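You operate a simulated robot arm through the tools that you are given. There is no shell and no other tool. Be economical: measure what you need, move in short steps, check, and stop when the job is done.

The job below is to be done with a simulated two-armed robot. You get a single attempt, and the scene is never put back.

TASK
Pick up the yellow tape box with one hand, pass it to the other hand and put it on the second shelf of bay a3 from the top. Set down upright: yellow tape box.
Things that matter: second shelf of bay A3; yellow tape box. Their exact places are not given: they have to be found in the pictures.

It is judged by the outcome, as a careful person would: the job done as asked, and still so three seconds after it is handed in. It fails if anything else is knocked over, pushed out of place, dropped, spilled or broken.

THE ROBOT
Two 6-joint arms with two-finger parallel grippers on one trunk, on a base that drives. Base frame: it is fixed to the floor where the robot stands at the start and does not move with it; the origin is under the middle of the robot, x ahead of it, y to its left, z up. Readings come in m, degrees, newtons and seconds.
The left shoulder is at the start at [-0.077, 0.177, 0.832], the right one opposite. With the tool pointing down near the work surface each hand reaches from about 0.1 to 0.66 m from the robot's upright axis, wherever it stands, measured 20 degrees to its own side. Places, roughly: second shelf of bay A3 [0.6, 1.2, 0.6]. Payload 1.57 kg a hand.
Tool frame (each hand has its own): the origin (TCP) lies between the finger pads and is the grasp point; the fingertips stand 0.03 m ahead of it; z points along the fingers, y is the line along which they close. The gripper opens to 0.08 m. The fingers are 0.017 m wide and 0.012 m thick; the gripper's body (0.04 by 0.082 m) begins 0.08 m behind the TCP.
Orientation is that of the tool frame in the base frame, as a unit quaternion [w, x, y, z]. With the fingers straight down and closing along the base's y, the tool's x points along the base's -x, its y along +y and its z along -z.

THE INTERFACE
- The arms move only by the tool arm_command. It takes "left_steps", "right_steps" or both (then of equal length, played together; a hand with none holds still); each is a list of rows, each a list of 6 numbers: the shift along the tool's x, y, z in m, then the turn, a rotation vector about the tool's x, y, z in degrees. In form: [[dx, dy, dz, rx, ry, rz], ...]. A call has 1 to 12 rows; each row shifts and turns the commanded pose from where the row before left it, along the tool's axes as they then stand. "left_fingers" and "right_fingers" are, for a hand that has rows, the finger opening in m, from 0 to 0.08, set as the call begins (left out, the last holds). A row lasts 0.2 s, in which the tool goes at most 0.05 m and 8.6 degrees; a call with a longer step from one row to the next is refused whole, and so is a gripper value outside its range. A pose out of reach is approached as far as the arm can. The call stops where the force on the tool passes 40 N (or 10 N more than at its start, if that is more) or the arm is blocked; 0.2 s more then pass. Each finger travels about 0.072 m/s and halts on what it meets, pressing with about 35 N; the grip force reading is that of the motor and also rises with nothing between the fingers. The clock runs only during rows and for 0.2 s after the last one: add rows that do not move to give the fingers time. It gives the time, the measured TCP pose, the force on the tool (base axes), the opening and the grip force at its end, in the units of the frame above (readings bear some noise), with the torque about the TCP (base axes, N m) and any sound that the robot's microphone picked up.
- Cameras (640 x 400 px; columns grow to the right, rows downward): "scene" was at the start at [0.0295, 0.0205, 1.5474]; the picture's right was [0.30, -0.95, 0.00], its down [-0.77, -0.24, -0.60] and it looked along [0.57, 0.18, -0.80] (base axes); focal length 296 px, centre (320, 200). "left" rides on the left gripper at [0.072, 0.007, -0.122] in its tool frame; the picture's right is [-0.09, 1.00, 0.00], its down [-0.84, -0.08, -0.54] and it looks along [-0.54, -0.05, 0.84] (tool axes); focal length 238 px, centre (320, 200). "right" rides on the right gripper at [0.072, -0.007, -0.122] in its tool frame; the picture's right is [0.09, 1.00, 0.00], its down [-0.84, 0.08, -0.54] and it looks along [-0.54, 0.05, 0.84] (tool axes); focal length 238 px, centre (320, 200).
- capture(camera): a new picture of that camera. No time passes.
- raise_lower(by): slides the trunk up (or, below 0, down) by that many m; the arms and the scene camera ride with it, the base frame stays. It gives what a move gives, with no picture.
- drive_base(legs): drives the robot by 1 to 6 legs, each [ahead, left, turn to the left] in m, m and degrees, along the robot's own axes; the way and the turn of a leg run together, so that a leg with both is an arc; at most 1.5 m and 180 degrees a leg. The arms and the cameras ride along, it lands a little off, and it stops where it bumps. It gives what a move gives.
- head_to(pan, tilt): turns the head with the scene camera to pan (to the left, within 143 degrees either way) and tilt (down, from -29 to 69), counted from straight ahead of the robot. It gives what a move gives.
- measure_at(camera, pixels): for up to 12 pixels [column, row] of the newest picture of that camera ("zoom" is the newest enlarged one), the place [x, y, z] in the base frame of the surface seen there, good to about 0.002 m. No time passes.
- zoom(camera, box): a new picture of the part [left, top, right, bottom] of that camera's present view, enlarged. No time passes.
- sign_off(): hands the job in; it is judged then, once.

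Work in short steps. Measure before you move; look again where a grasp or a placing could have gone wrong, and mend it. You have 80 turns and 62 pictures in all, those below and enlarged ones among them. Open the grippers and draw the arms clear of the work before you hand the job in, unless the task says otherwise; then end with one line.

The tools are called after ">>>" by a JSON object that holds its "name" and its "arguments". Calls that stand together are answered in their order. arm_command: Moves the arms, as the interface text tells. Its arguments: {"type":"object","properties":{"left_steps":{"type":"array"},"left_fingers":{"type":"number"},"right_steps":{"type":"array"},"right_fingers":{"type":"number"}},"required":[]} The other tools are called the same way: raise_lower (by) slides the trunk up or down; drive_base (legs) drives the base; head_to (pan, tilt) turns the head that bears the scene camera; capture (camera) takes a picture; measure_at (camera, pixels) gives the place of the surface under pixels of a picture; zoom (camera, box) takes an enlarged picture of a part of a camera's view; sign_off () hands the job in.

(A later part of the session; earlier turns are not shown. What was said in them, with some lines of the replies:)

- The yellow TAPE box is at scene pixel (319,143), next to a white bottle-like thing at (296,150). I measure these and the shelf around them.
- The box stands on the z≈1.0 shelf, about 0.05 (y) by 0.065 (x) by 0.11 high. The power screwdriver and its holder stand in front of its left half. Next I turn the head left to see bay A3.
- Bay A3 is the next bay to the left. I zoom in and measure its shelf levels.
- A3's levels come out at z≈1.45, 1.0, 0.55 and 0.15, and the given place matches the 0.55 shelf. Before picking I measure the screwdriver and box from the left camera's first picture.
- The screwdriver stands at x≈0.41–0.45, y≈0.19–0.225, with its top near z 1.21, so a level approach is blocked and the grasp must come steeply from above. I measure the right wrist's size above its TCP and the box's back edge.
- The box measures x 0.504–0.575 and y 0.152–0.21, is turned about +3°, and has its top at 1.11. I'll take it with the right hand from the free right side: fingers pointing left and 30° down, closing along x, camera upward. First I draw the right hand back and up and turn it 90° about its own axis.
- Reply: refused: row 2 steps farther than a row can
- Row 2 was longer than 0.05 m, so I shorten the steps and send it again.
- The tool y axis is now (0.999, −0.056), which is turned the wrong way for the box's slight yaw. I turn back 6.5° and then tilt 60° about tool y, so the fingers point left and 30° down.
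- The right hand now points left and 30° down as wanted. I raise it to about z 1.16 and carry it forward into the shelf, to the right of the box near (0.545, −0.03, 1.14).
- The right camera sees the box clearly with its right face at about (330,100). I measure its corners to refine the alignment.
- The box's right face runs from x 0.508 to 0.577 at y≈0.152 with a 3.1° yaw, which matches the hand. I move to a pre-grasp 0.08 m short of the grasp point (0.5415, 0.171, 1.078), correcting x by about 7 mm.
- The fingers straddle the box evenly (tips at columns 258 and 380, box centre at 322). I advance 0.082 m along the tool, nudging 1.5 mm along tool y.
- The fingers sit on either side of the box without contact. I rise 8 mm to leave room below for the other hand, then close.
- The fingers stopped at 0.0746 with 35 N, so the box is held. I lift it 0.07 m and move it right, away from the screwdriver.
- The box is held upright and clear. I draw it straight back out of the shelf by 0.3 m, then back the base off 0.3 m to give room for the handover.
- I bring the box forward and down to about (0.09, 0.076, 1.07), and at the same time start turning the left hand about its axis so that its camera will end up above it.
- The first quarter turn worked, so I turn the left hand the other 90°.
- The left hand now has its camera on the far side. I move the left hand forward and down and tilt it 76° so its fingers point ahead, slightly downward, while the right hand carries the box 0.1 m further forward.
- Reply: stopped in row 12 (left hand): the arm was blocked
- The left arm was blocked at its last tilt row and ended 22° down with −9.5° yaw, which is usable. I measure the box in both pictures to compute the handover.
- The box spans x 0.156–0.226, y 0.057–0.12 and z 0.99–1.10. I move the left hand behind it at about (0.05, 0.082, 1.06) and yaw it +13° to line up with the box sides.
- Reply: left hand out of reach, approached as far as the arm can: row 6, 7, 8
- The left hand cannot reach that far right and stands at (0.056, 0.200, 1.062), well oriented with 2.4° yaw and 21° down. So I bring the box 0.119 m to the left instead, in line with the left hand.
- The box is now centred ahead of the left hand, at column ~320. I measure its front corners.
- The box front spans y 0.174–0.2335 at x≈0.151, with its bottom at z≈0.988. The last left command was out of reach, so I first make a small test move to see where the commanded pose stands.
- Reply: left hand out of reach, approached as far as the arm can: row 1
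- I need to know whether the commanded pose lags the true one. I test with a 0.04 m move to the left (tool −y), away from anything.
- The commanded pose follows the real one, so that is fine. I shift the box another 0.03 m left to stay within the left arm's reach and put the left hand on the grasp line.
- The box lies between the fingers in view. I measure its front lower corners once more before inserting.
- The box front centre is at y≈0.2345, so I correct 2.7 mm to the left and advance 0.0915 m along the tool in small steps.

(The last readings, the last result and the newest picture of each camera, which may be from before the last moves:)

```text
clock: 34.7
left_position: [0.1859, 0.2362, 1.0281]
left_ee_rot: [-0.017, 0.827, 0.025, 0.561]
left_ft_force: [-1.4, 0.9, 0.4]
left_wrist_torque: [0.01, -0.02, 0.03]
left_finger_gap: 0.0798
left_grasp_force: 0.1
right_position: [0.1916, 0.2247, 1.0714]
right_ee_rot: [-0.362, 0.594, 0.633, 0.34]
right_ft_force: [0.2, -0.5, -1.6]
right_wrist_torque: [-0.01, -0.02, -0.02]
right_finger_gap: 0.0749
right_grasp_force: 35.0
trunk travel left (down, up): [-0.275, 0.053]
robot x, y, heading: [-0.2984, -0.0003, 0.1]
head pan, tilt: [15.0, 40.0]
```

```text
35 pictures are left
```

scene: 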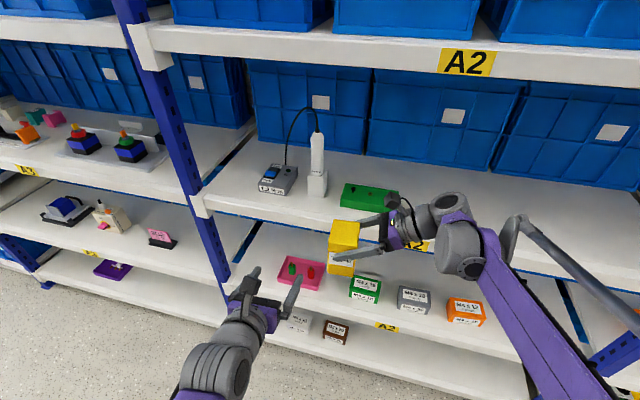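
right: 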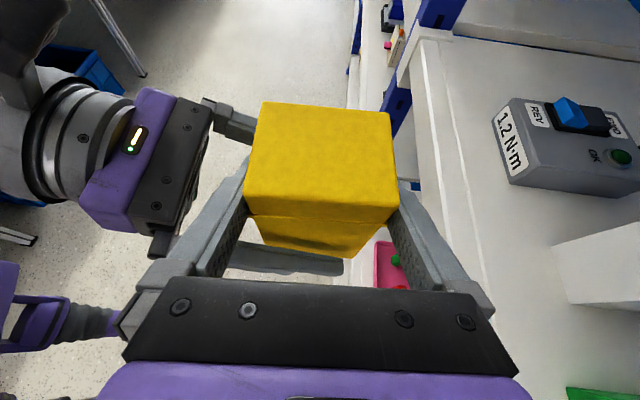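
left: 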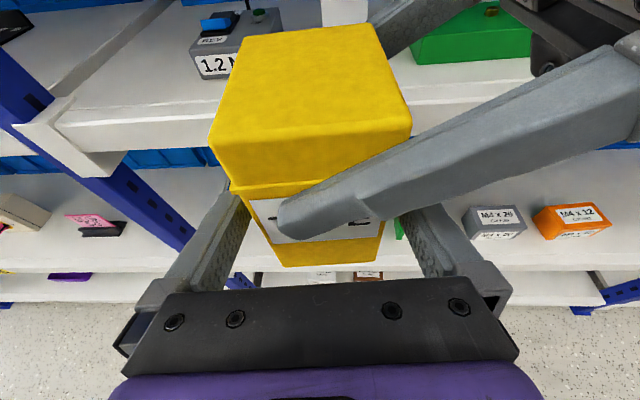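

The left fingers straddle the lower box, clear of the right fingers in both pictures. I close the left hand.

>>> {"name": "arm_command", "arguments": {"left_steps": [[0, 0, 0, 0, 0, 0], [0, 0, 0, 0, 0, 0], [0, 0, 0, 0, 0, 0], [0, 0, 0, 0, 0, 0], [0, 0, 0, 0, 0, 0]], "left_fingers": 0.035}}

```text
clock: 35.9
left_position: [0.1858, 0.235, 1.0302]
left_ee_rot: [-0.016, 0.828, 0.024, 0.561]
left_ft_force: [-2.2, -18.0, 3.2]
left_wrist_torque: [0.36, -0.15, 0.33]
left_finger_gap: 0.0617
left_grasp_force: 35.2
right_position: [0.1918, 0.226, 1.0717]
right_ee_rot: [-0.361, 0.595, 0.632, 0.34]
right_ft_force: [1.6, 17.7, -5.4]
right_wrist_torque: [0.31, 0.06, -0.41]
right_finger_gap: 0.0748
right_grasp_force: 34.9
trunk travel left (down, up): [-0.275, 0.053]
robot x, y, heading: [-0.3019, -0.0017, 0.2]
head pan, tilt: [15.0, 40.0]
```

The left hand holds at gap 0.0617, with about 18 N of side load between the hands. I ease the left hand 1.5 mm toward −y before releasing the right.

>>> {"name": "arm_command", "arguments": {"left_steps": [[0, 0.0012, 0, 0, 0, 0], [0, 0, 0, 0, 0, 0]]}}

>>> {"name": "arm_command", "arguments": {"right_steps": [[0, 0, 0, 0, 0, 0], [0, 0, 0, 0, 0, 0], [0, 0, 0, 0, 0, 0]], "right_fingers": 0.08}}

>>> {"name": "capture", "arguments": {"camera": "left"}}

```text
clock: 36.5
left_position: [0.1844, 0.2353, 1.0293]
left_ee_rot: [-0.017, 0.827, 0.025, 0.561]
left_ft_force: [6.5, -6.4, -6.0]
left_wrist_torque: [-0.15, 0.29, -0.18]
left_finger_gap: 0.0618
left_grasp_force: 35.1
right_position: [0.192, 0.2256, 1.0714]
right_ee_rot: [-0.362, 0.594, 0.633, 0.339]
right_ft_force: [-5.9, 4.6, 5.3]
right_wrist_torque: [0.4, 0.02, 0.21]
right_finger_gap: 0.0747
right_grasp_force: 35.5
trunk travel left (down, up): [-0.275, 0.053]
robot x, y, heading: [-0.2971, 0.0015, -0.1]
head pan, tilt: [15.0, 40.0]
```

```text
clock: 37.3
left_position: [0.1848, 0.2351, 1.03]
left_ee_rot: [-0.017, 0.827, 0.025, 0.562]
left_ft_force: [0.3, 0.0, -0.2]
left_wrist_torque: [0.0, 0.0, 0.02]
left_finger_gap: 0.0616
left_grasp_force: 34.9
right_position: [0.1909, 0.2241, 1.0709]
right_ee_rot: [-0.361, 0.595, 0.633, 0.34]
right_ft_force: [0.0, -0.4, -0.6]
right_wrist_torque: [-0.01, 0.02, -0.04]
right_finger_gap: 0.0801
right_grasp_force: 0.1
trunk travel left (down, up): [-0.275, 0.053]
robot x, y, heading: [-0.2994, 0.0014, 0.0]
head pan, tilt: [15.0, 40.0]
```

```text
34 pictures are left
```

left: 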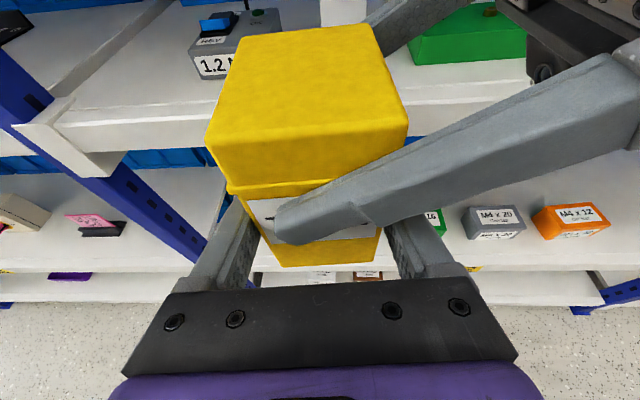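

The right hand is open and the load sits on the left hand (grip 35 N). I withdraw the right hand along its own axis and look.

>>> {"name": "arm_command", "arguments": {"right_steps": [[0, 0, -0.02, 0, 0, 0], [0, 0, -0.03, 0, 0, 0], [0, 0, -0.04, 0, 0, 0], [0, 0, -0.045, 0, 0, 0], [0, 0, -0.045, 0, 0, 0], [0, -0.045, 0, 0, 0, 0], [0, -0.045, 0, 0, 0, 0], [0, -0.045, 0, 0, 0, 0], [0, 0, 0, 0, 0, 0]]}}

>>> {"name": "capture", "arguments": {"camera": "scene"}}

```text
clock: 39.3
left_position: [0.1847, 0.2351, 1.029]
left_ee_rot: [-0.016, 0.827, 0.025, 0.561]
left_ft_force: [0.9, -0.6, -0.4]
left_wrist_torque: [0.01, 0.03, -0.01]
left_finger_gap: 0.0618
left_grasp_force: 35.1
right_position: [0.0681, 0.0591, 1.1643]
right_ee_rot: [-0.361, 0.596, 0.632, 0.34]
right_ft_force: [1.0, -0.7, 0.8]
right_wrist_torque: [0.03, 0.01, -0.01]
right_finger_gap: 0.08
right_grasp_force: 0.1
trunk travel left (down, up): [-0.275, 0.053]
robot x, y, heading: [-0.3032, 0.0014, -0.0]
head pan, tilt: [15.0, 40.0]
```

```text
33 pictures are left
```

scene: 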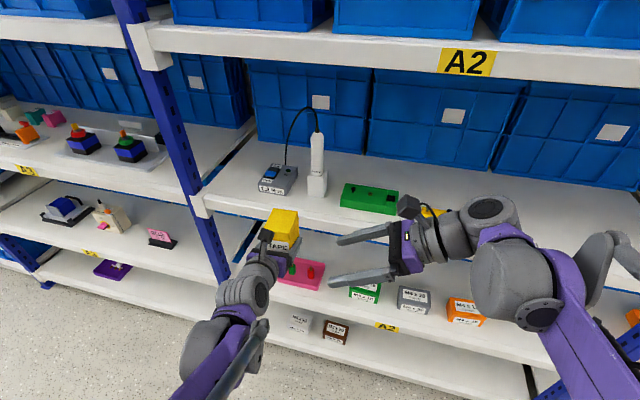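

The handover is done and the box is upright in the left hand. A blue bin stood on the floor at (70,70) in the last right-camera picture, so I measure that before driving left.

>>> {"name": "measure_at", "arguments": {"camera": "right", "pixels": [[70, 70], [105, 80], [140, 70], [20, 235], [250, 40]]}}

>>> {"name": "head_to", "arguments": {"pan": 90, "tilt": 30}}

>>> {"name": "capture", "arguments": {"camera": "scene"}}

```text
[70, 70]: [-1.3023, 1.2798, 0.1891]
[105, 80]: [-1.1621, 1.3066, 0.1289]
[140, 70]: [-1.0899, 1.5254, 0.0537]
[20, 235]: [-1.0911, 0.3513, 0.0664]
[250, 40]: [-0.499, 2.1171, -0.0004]
```

```text
clock: 40.8
left_position: [0.1844, 0.2334, 1.0287]
left_ee_rot: [-0.016, 0.827, 0.024, 0.561]
left_ft_force: [-0.5, 1.1, 0.8]
left_wrist_torque: [0.03, 0.0, 0.02]
left_finger_gap: 0.0616
left_grasp_force: 34.7
right_position: [0.0668, 0.0598, 1.1657]
right_ee_rot: [-0.361, 0.595, 0.633, 0.34]
right_ft_force: [0.0, 1.2, 1.0]
right_wrist_torque: [0.02, -0.02, -0.02]
right_finger_gap: 0.0802
right_grasp_force: 0.0
trunk travel left (down, up): [-0.275, 0.053]
robot x, y, heading: [-0.2969, 0.0012, -0.0]
head pan, tilt: [90.0, 30.0]
```

```text
32 pictures are left
```

scene: 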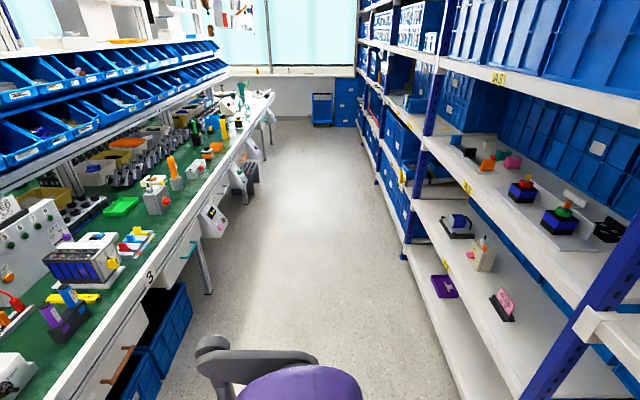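

The bench edge is near x −1.1, so a straight drive left is free. I zoom in on the A3 beam labels and items to confirm the shelves.

>>> {"name": "zoom", "arguments": {"camera": "scene", "box": [390, 50, 590, 350]}}

>>> {"name": "measure_at", "arguments": {"camera": "scene", "pixels": [[498, 77], [468, 186], [443, 263], [478, 260], [495, 300], [515, 320], [490, 270], [470, 240], [445, 225], [520, 345], [455, 300], [480, 60]]}}

```text
1.33 times, centred on (490, 200) of scene
```

zoom: 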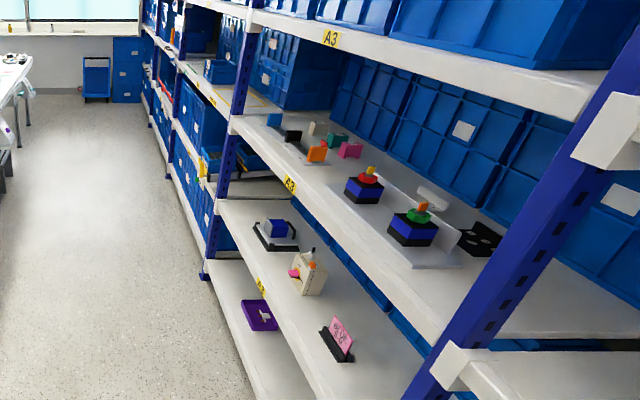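

```text
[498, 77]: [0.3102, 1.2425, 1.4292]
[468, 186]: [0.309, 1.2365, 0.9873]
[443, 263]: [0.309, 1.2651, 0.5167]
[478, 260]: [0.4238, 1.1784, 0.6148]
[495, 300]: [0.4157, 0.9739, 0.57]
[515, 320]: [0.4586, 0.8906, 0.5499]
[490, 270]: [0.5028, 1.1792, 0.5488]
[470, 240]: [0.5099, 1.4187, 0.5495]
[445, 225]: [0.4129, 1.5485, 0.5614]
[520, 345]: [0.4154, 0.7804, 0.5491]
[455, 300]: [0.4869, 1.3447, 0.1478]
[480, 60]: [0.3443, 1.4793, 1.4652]
```

The labels confirm bay A3, and the 0.55 shelf has free places. I back off 0.08 m, drive left about 0.6 m, then look at the shelf from the front.

>>> {"name": "drive_base", "arguments": {"legs": [[-0.08, 0, 0], [0, 0.6, 0]]}}

>>> {"name": "head_to", "arguments": {"pan": 20, "tilt": 45}}

>>> {"name": "capture", "arguments": {"camera": "scene"}}

```text
clock: 47.1
left_position: [0.1162, 0.8201, 1.0306]
left_ee_rot: [-0.011, 0.827, 0.017, 0.561]
left_ft_force: [0.7, -0.6, -1.7]
left_wrist_torque: [-0.01, 0.02, 0.02]
left_finger_gap: 0.0616
left_grasp_force: 35.0
right_position: [-0.0055, 0.6459, 1.1654]
right_ee_rot: [-0.358, 0.601, 0.626, 0.344]
right_ft_force: [0.3, -0.4, 0.5]
right_wrist_torque: [-0.02, 0.02, 0.03]
right_finger_gap: 0.0798
right_grasp_force: 0.1
trunk travel left (down, up): [-0.275, 0.053]
robot x, y, heading: [-0.3711, 0.5963, -1.2]
head pan, tilt: [90.0, 30.0]
```

```text
clock: 48.5
left_position: [0.115, 0.8203, 1.0296]
left_ee_rot: [-0.011, 0.828, 0.016, 0.561]
left_ft_force: [0.2, 0.1, -2.5]
left_wrist_torque: [0.0, -0.03, 0.0]
left_finger_gap: 0.0617
left_grasp_force: 35.3
right_position: [-0.0055, 0.6465, 1.1662]
right_ee_rot: [-0.358, 0.601, 0.627, 0.343]
right_ft_force: [-0.1, 0.4, -0.9]
right_wrist_torque: [0.01, 0.02, 0.05]
right_finger_gap: 0.0802
right_grasp_force: 0.0
trunk travel left (down, up): [-0.275, 0.053]
robot x, y, heading: [-0.3719, 0.5963, -0.9]
head pan, tilt: [20.0, 45.0]
```

```text
30 pictures are left
```

scene: 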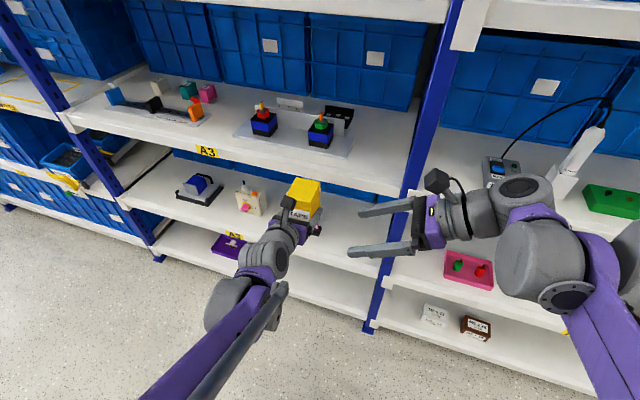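

The hand now faces A3 at y≈0.82. I lower the trunk 0.25 m and look again with the scene and left cameras.

>>> {"name": "raise_lower", "arguments": {"by": -0.25}}

>>> {"name": "capture", "arguments": {"camera": "scene"}}

>>> {"name": "capture", "arguments": {"camera": "left"}}

```text
clock: 51.1
left_position: [0.1153, 0.8205, 0.7801]
left_ee_rot: [-0.013, 0.827, 0.019, 0.562]
left_ft_force: [-0.2, -0.1, -1.5]
left_wrist_torque: [0.01, 0.0, 0.0]
left_finger_gap: 0.0615
left_grasp_force: 35.4
right_position: [-0.0055, 0.6475, 0.9164]
right_ee_rot: [-0.358, 0.601, 0.627, 0.344]
right_ft_force: [0.2, 0.6, -0.6]
right_wrist_torque: [0.0, 0.04, 0.05]
right_finger_gap: 0.08
right_grasp_force: 0.1
trunk travel left (down, up): [-0.025, 0.303]
robot x, y, heading: [-0.3687, 0.5956, -1.0]
head pan, tilt: [20.0, 45.0]
```

```text
29 pictures are left
```

scene: 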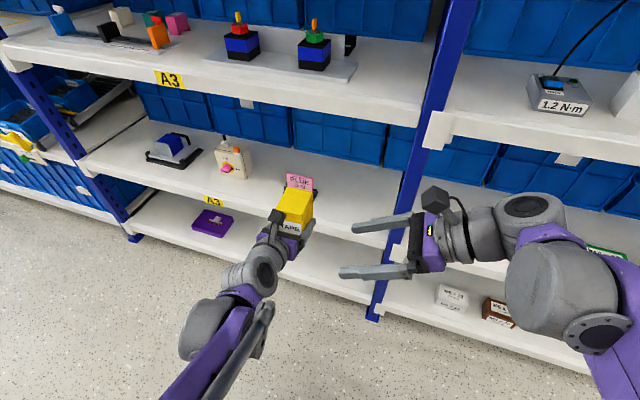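

```text
28 pictures are left
```

left: 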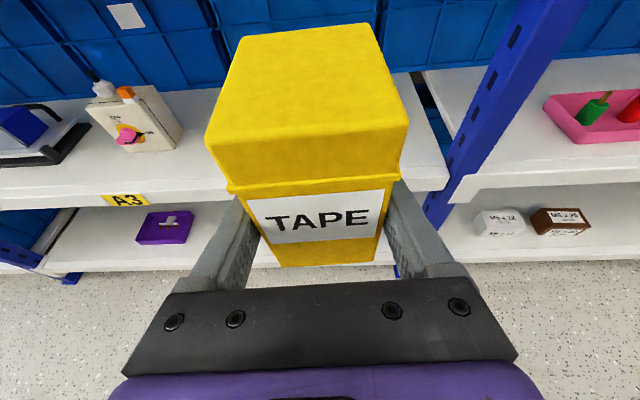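

The free shelf area lies between the pink stand and the upright at right. I measure the pink stand, shelf, beam above, and the box's corners for uprightness.

>>> {"name": "measure_at", "arguments": {"camera": "scene", "pixels": [[290, 180], [311, 185], [330, 215], [350, 200], [390, 235], [345, 182], [340, 110], [300, 260], [395, 170], [250, 165], [222, 170], [330, 175]]}}

>>> {"name": "measure_at", "arguments": {"camera": "left", "pixels": [[210, 140], [402, 130], [285, 262], [372, 258], [245, 42], [370, 28], [235, 185], [388, 182], [310, 90], [310, 245]]}}

```text
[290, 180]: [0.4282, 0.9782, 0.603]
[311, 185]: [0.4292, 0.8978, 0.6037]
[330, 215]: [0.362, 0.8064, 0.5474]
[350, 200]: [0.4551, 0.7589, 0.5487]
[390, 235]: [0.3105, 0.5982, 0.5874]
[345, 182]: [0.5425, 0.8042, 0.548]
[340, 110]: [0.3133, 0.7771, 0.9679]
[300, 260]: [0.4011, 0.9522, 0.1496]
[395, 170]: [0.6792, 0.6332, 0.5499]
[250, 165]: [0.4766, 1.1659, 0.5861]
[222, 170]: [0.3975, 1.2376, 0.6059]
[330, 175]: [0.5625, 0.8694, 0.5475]
```

```text
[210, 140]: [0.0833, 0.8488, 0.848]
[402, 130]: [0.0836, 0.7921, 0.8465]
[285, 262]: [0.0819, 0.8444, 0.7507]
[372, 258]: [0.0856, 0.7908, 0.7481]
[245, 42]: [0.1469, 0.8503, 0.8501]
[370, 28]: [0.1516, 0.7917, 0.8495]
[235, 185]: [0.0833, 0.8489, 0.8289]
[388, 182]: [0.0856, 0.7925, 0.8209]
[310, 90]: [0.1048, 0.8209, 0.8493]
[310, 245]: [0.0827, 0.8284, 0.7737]
```

The gap between the upright (y≈0.66) and the pink stand (from y≈0.89) suits the box at y≈0.78. Outside the shelf I lower the left hand 0.13 m and pull the right hand back 0.1 m before driving in.

>>> {"name": "arm_command", "arguments": {"left_steps": [[-0.0403, 0, 0.0159, 0, 0, 0], [-0.0403, 0, 0.0159, 0, 0, 0], [-0.0403, 0, 0.0159, 0, 0, 0], [0, 0, 0, 0, 0, 0]], "right_steps": [[0.001, -0.0333, 0.0017, 0, 0, 0], [0.001, -0.0333, 0.0017, 0, 0, 0], [0.001, -0.0333, 0.0017, 0, 0, 0], [0, 0, 0, 0, 0, 0]]}}

>>> {"name": "capture", "arguments": {"camera": "scene"}}

```text
clock: 52.1
left_position: [0.1155, 0.8188, 0.6501]
left_ee_rot: [-0.011, 0.828, 0.017, 0.561]
left_ft_force: [0.5, -0.5, -1.9]
left_wrist_torque: [-0.02, 0.01, -0.02]
left_finger_gap: 0.0616
left_grasp_force: 35.3
right_position: [-0.1035, 0.6508, 0.9166]
right_ee_rot: [-0.358, 0.601, 0.626, 0.344]
right_ft_force: [0.7, -0.4, 1.2]
right_wrist_torque: [0.0, 0.01, 0.01]
right_finger_gap: 0.08
right_grasp_force: 0.0
trunk travel left (down, up): [-0.025, 0.303]
robot x, y, heading: [-0.3728, 0.5932, -1.1]
head pan, tilt: [20.0, 45.0]
```

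```text
27 pictures are left
```

scene: 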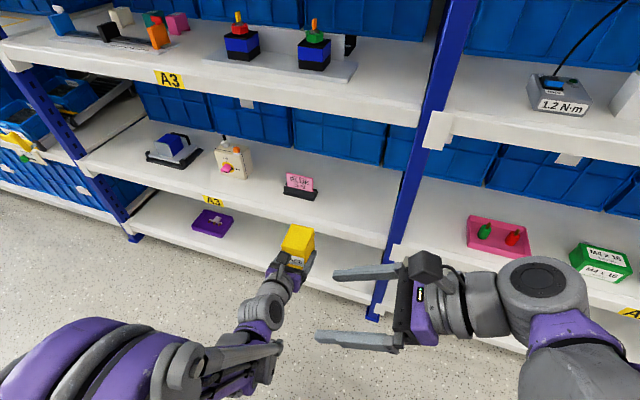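

The pink stand is now visible at (300,187). I measure its right end, the upright, and the free shelf.

>>> {"name": "measure_at", "arguments": {"camera": "scene", "pixels": [[284, 192], [317, 197], [315, 185], [300, 196], [384, 230], [398, 190], [408, 150], [350, 195], [395, 160], [320, 203], [310, 200], [385, 250]]}}

```text
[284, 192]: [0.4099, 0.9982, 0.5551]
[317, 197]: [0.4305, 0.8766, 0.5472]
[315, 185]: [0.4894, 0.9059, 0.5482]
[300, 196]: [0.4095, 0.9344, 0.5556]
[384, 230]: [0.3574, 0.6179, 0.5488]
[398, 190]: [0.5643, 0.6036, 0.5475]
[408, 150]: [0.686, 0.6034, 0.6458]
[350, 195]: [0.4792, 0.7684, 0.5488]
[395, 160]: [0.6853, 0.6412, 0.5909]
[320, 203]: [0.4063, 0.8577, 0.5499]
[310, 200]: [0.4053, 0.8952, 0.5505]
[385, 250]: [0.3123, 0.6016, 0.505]
```

The stand begins at y≈0.885 and the upright is at y≈0.60, so I aim at y≈0.77. I shift the base right 0.045 m with a 1° correction, then drive 0.26 m ahead.

>>> {"name": "drive_base", "arguments": {"legs": [[0, -0.045, 1], [0.26, 0, 0]]}}

>>> {"name": "capture", "arguments": {"camera": "scene"}}

>>> {"name": "capture", "arguments": {"camera": "left"}}

```text
clock: 54.7
left_position: [0.3783, 0.7803, 0.6503]
left_ee_rot: [-0.015, 0.827, 0.023, 0.561]
left_ft_force: [-0.6, -0.3, -1.6]
left_wrist_torque: [-0.01, -0.01, -0.01]
left_finger_gap: 0.0616
left_grasp_force: 35.1
right_position: [0.1616, 0.6099, 0.9159]
right_ee_rot: [-0.359, 0.597, 0.63, 0.341]
right_ft_force: [0.3, -0.2, -0.6]
right_wrist_torque: [0.02, 0.02, 0.02]
right_finger_gap: 0.0801
right_grasp_force: 0.1
trunk travel left (down, up): [-0.025, 0.303]
robot x, y, heading: [-0.1114, 0.5511, -0.4]
head pan, tilt: [20.0, 45.0]
```

```text
26 pictures are left
```

scene: 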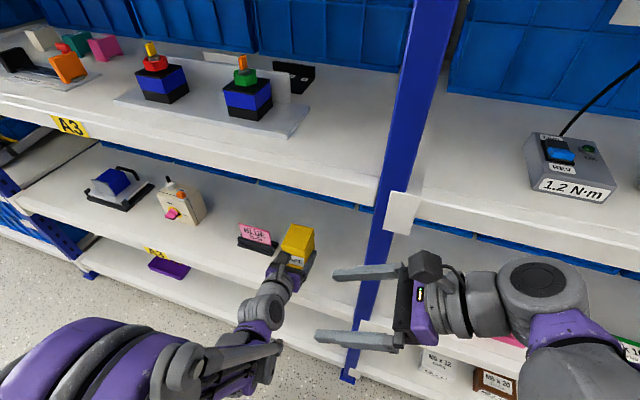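

```text
25 pictures are left
```

left: 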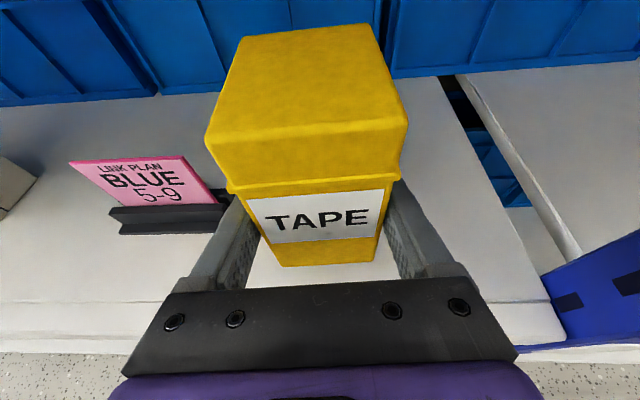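

The box is over the shelf with clearance on both sides. I move 0.06 m deeper and 0.015 m right, then lower 0.05 m, leaving about 1 cm.

>>> {"name": "arm_command", "arguments": {"left_steps": [[0.011, 0.0092, 0.0275, 0, 0, 0], [0.0109, 0.0091, 0.0274, 0, 0, 0], [0, 0, 0, 0, 0, 0], [-0.0232, 0, 0.0092, 0, 0, 0], [-0.0232, 0, 0.0092, 0, 0, 0], [0, 0, 0, 0, 0, 0]]}}

>>> {"name": "capture", "arguments": {"camera": "left"}}

>>> {"name": "zoom", "arguments": {"camera": "scene", "box": [200, 150, 400, 300]}}

```text
clock: 56.1
left_position: [0.438, 0.7668, 0.6007]
left_ee_rot: [-0.015, 0.827, 0.022, 0.561]
left_ft_force: [0.6, 0.6, -1.0]
left_wrist_torque: [0.04, 0.0, -0.01]
left_finger_gap: 0.0617
left_grasp_force: 35.4
right_position: [0.1607, 0.6088, 0.9175]
right_ee_rot: [-0.36, 0.597, 0.63, 0.342]
right_ft_force: [-1.2, -1.1, -0.7]
right_wrist_torque: [0.03, 0.0, 0.0]
right_finger_gap: 0.08
right_grasp_force: 0.0
trunk travel left (down, up): [-0.025, 0.303]
robot x, y, heading: [-0.1059, 0.5492, -0.6]
head pan, tilt: [20.0, 45.0]
```

```text
24 pictures are left
```

left: 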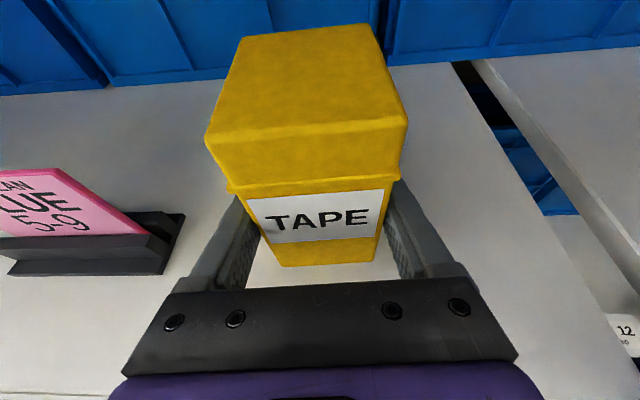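

```text
2.67 times, centred on (300, 225) of scene
```

zoom: 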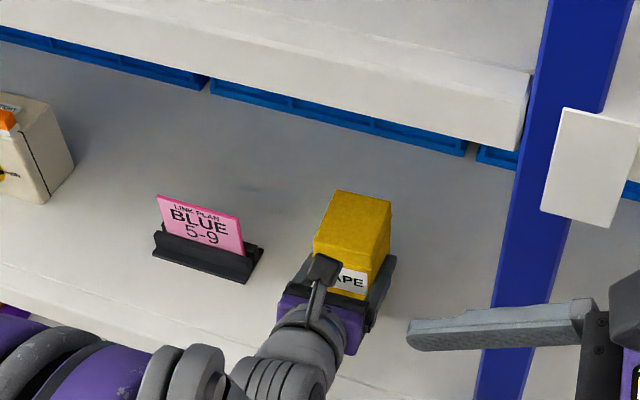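

The box hangs about 1 cm above the shelf, clear of the pink stand. I lower in 2 mm steps and watch the force.

>>> {"name": "arm_command", "arguments": {"left_steps": [[-0.00186, 0, 0.00074, 0, 0, 0], [-0.00186, 0, 0.00074, 0, 0, 0], [-0.00186, 0, 0.00074, 0, 0, 0], [-0.00186, 0, 0.00074, 0, 0, 0], [0, 0, 0, 0, 0, 0]]}}

>>> {"name": "measure_at", "arguments": {"camera": "left", "pixels": [[285, 262], [372, 258], [265, 285], [180, 240], [183, 215], [300, 275]]}}

```text
clock: 57.3
left_position: [0.4392, 0.7642, 0.5911]
left_ee_rot: [-0.015, 0.827, 0.022, 0.561]
left_ft_force: [-0.5, 0.0, -2.3]
left_wrist_torque: [0.04, 0.03, 0.0]
left_finger_gap: 0.0613
left_grasp_force: 34.9
right_position: [0.1601, 0.6086, 0.9167]
right_ee_rot: [-0.36, 0.598, 0.63, 0.342]
right_ft_force: [-0.3, 0.5, 0.7]
right_wrist_torque: [0.0, 0.01, -0.01]
right_finger_gap: 0.0799
right_grasp_force: 0.0
trunk travel left (down, up): [-0.025, 0.303]
robot x, y, heading: [-0.1049, 0.5463, -0.3]
head pan, tilt: [20.0, 45.0]
```

```text
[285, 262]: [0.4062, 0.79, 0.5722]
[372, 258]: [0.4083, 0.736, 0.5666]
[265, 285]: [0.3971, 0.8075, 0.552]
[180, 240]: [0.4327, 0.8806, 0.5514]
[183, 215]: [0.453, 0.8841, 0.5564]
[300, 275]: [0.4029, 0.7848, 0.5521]
```

There is no contact yet. I continue in 1.5 mm steps.

>>> {"name": "arm_command", "arguments": {"left_steps": [[-0.0014, 0, 0.00055, 0, 0, 0], [-0.0014, 0, 0.00055, 0, 0, 0], [0, 0, 0, 0, 0, 0]]}}

```text
clock: 58.1
left_position: [0.4381, 0.7646, 0.592]
left_ee_rot: [-0.016, 0.826, 0.022, 0.564]
left_ft_force: [9.7, 4.6, 26.1]
left_wrist_torque: [0.05, 0.43, -0.01]
left_finger_gap: 0.0616
left_grasp_force: 34.9
right_position: [0.1599, 0.6077, 0.9167]
right_ee_rot: [-0.36, 0.597, 0.63, 0.342]
right_ft_force: [0.0, -0.3, 0.0]
right_wrist_torque: [0.01, 0.02, -0.03]
right_finger_gap: 0.0801
right_grasp_force: 0.1
trunk travel left (down, up): [-0.025, 0.303]
robot x, y, heading: [-0.1087, 0.552, -0.2]
head pan, tilt: [20.0, 45.0]
```

Contact: 26 N upward. I ease up 1 mm, then open the left fingers.

>>> {"name": "arm_command", "arguments": {"left_steps": [[0.0011, 0, -0.0004, 0, 0, 0], [0, 0, 0, 0, 0, 0]]}}

>>> {"name": "arm_command", "arguments": {"left_steps": [[0, 0, 0, 0, 0, 0], [0, 0, 0, 0, 0, 0], [0, 0, 0, 0, 0, 0]], "left_fingers": 0.08}}

>>> {"name": "capture", "arguments": {"camera": "left"}}

```text
clock: 58.7
left_position: [0.4373, 0.7644, 0.5927]
left_ee_rot: [-0.015, 0.827, 0.022, 0.561]
left_ft_force: [4.9, 1.9, 10.5]
left_wrist_torque: [0.14, -0.76, 0.11]
left_finger_gap: 0.0614
left_grasp_force: 35.4
right_position: [0.1607, 0.6086, 0.9168]
right_ee_rot: [-0.36, 0.597, 0.631, 0.34]
right_ft_force: [0.3, -0.2, 0.2]
right_wrist_torque: [0.0, 0.01, 0.01]
right_finger_gap: 0.0801
right_grasp_force: 0.0
trunk travel left (down, up): [-0.025, 0.303]
robot x, y, heading: [-0.1077, 0.5501, -0.4]
head pan, tilt: [20.0, 45.0]
```

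```text
clock: 59.5
left_position: [0.4375, 0.7643, 0.59]
left_ee_rot: [-0.015, 0.827, 0.022, 0.561]
left_ft_force: [-0.1, 0.0, -0.6]
left_wrist_torque: [0.01, -0.01, 0.01]
left_finger_gap: 0.0798
left_grasp_force: 0.0
right_position: [0.1603, 0.609, 0.9164]
right_ee_rot: [-0.36, 0.597, 0.63, 0.341]
right_ft_force: [0.1, -0.6, -0.3]
right_wrist_torque: [-0.02, -0.01, 0.01]
right_finger_gap: 0.08
right_grasp_force: 0.0
trunk travel left (down, up): [-0.025, 0.303]
robot x, y, heading: [-0.1077, 0.5511, -0.2]
head pan, tilt: [20.0, 45.0]
```

```text
22 pictures are left
```

left: 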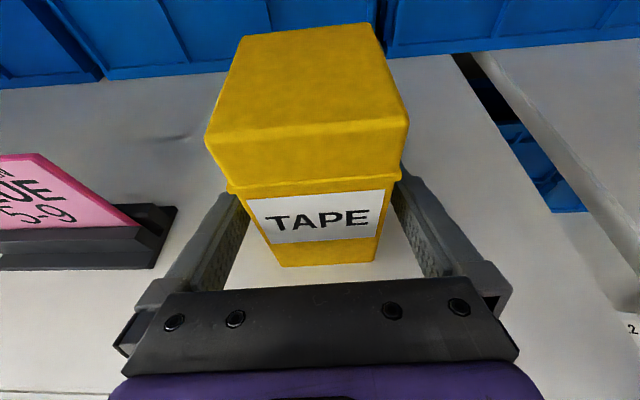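

The box stands free between the open fingers. I withdraw the left hand along its axis, then back the base off.

>>> {"name": "arm_command", "arguments": {"left_steps": [[0, 0, -0.015, 0, 0, 0], [0, 0, -0.025, 0, 0, 0], [0, 0, -0.035, 0, 0, 0], [0, 0, -0.04, 0, 0, 0], [0, 0, 0, 0, 0, 0]]}}

>>> {"name": "drive_base", "arguments": {"legs": [[-0.28, 0, 0]]}}

>>> {"name": "capture", "arguments": {"camera": "scene"}}

>>> {"name": "capture", "arguments": {"camera": "left"}}

```text
clock: 60.7
left_position: [0.3312, 0.7599, 0.6315]
left_ee_rot: [-0.015, 0.827, 0.022, 0.561]
left_ft_force: [0.3, 0.2, 0.0]
left_wrist_torque: [0.0, -0.01, 0.04]
left_finger_gap: 0.08
left_grasp_force: 0.0
right_position: [0.1597, 0.6077, 0.9156]
right_ee_rot: [-0.36, 0.597, 0.63, 0.342]
right_ft_force: [0.3, -0.1, 0.1]
right_wrist_torque: [0.0, 0.01, -0.02]
right_finger_gap: 0.0798
right_grasp_force: 0.0
trunk travel left (down, up): [-0.025, 0.303]
robot x, y, heading: [-0.1041, 0.5461, -0.4]
head pan, tilt: [20.0, 45.0]
```

```text
clock: 62.6
left_position: [0.0482, 0.7616, 0.6315]
left_ee_rot: [-0.016, 0.827, 0.023, 0.561]
left_ft_force: [0.5, 0.6, -0.5]
left_wrist_torque: [0.03, 0.0, 0.01]
left_finger_gap: 0.08
left_grasp_force: 0.1
right_position: [-0.1216, 0.6094, 0.9178]
right_ee_rot: [-0.36, 0.597, 0.63, 0.342]
right_ft_force: [0.9, 0.1, -0.4]
right_wrist_torque: [0.0, 0.01, -0.05]
right_finger_gap: 0.0799
right_grasp_force: 0.0
trunk travel left (down, up): [-0.025, 0.303]
robot x, y, heading: [-0.3883, 0.5473, -0.1]
head pan, tilt: [20.0, 45.0]
```

```text
21 pictures are left
```

scene: 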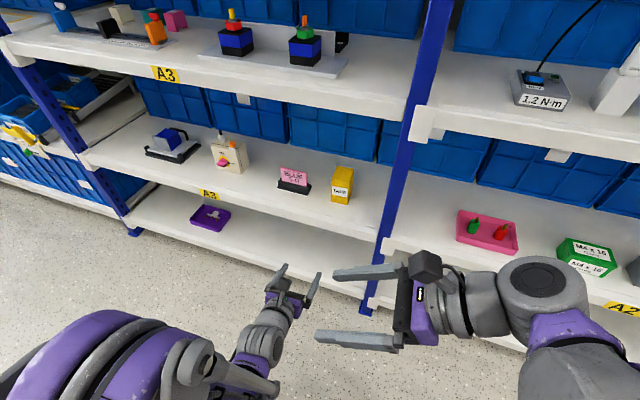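

```text
20 pictures are left
```

left: 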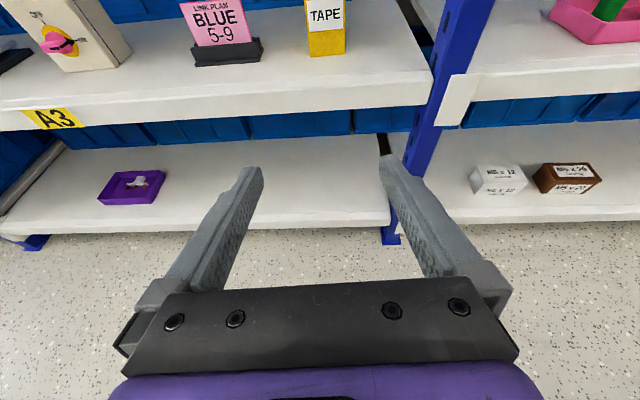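

The box stands upright on A3's 0.55 m shelf at (342,185), between the pink stand and the upright. Nothing else has moved, and both hands are open and clear, so I hand in.

>>> {"name": "sign_off", "arguments": {}}

```text
The job is handed in.
```

I picked up the yellow tape box with the right hand, passed it to the left, and set it upright on the z≈0.55 shelf of bay A3. I took that as the second shelf because it matches the place given; counting the bin-laden z≈1.45 level as the top shelf would make it the third.
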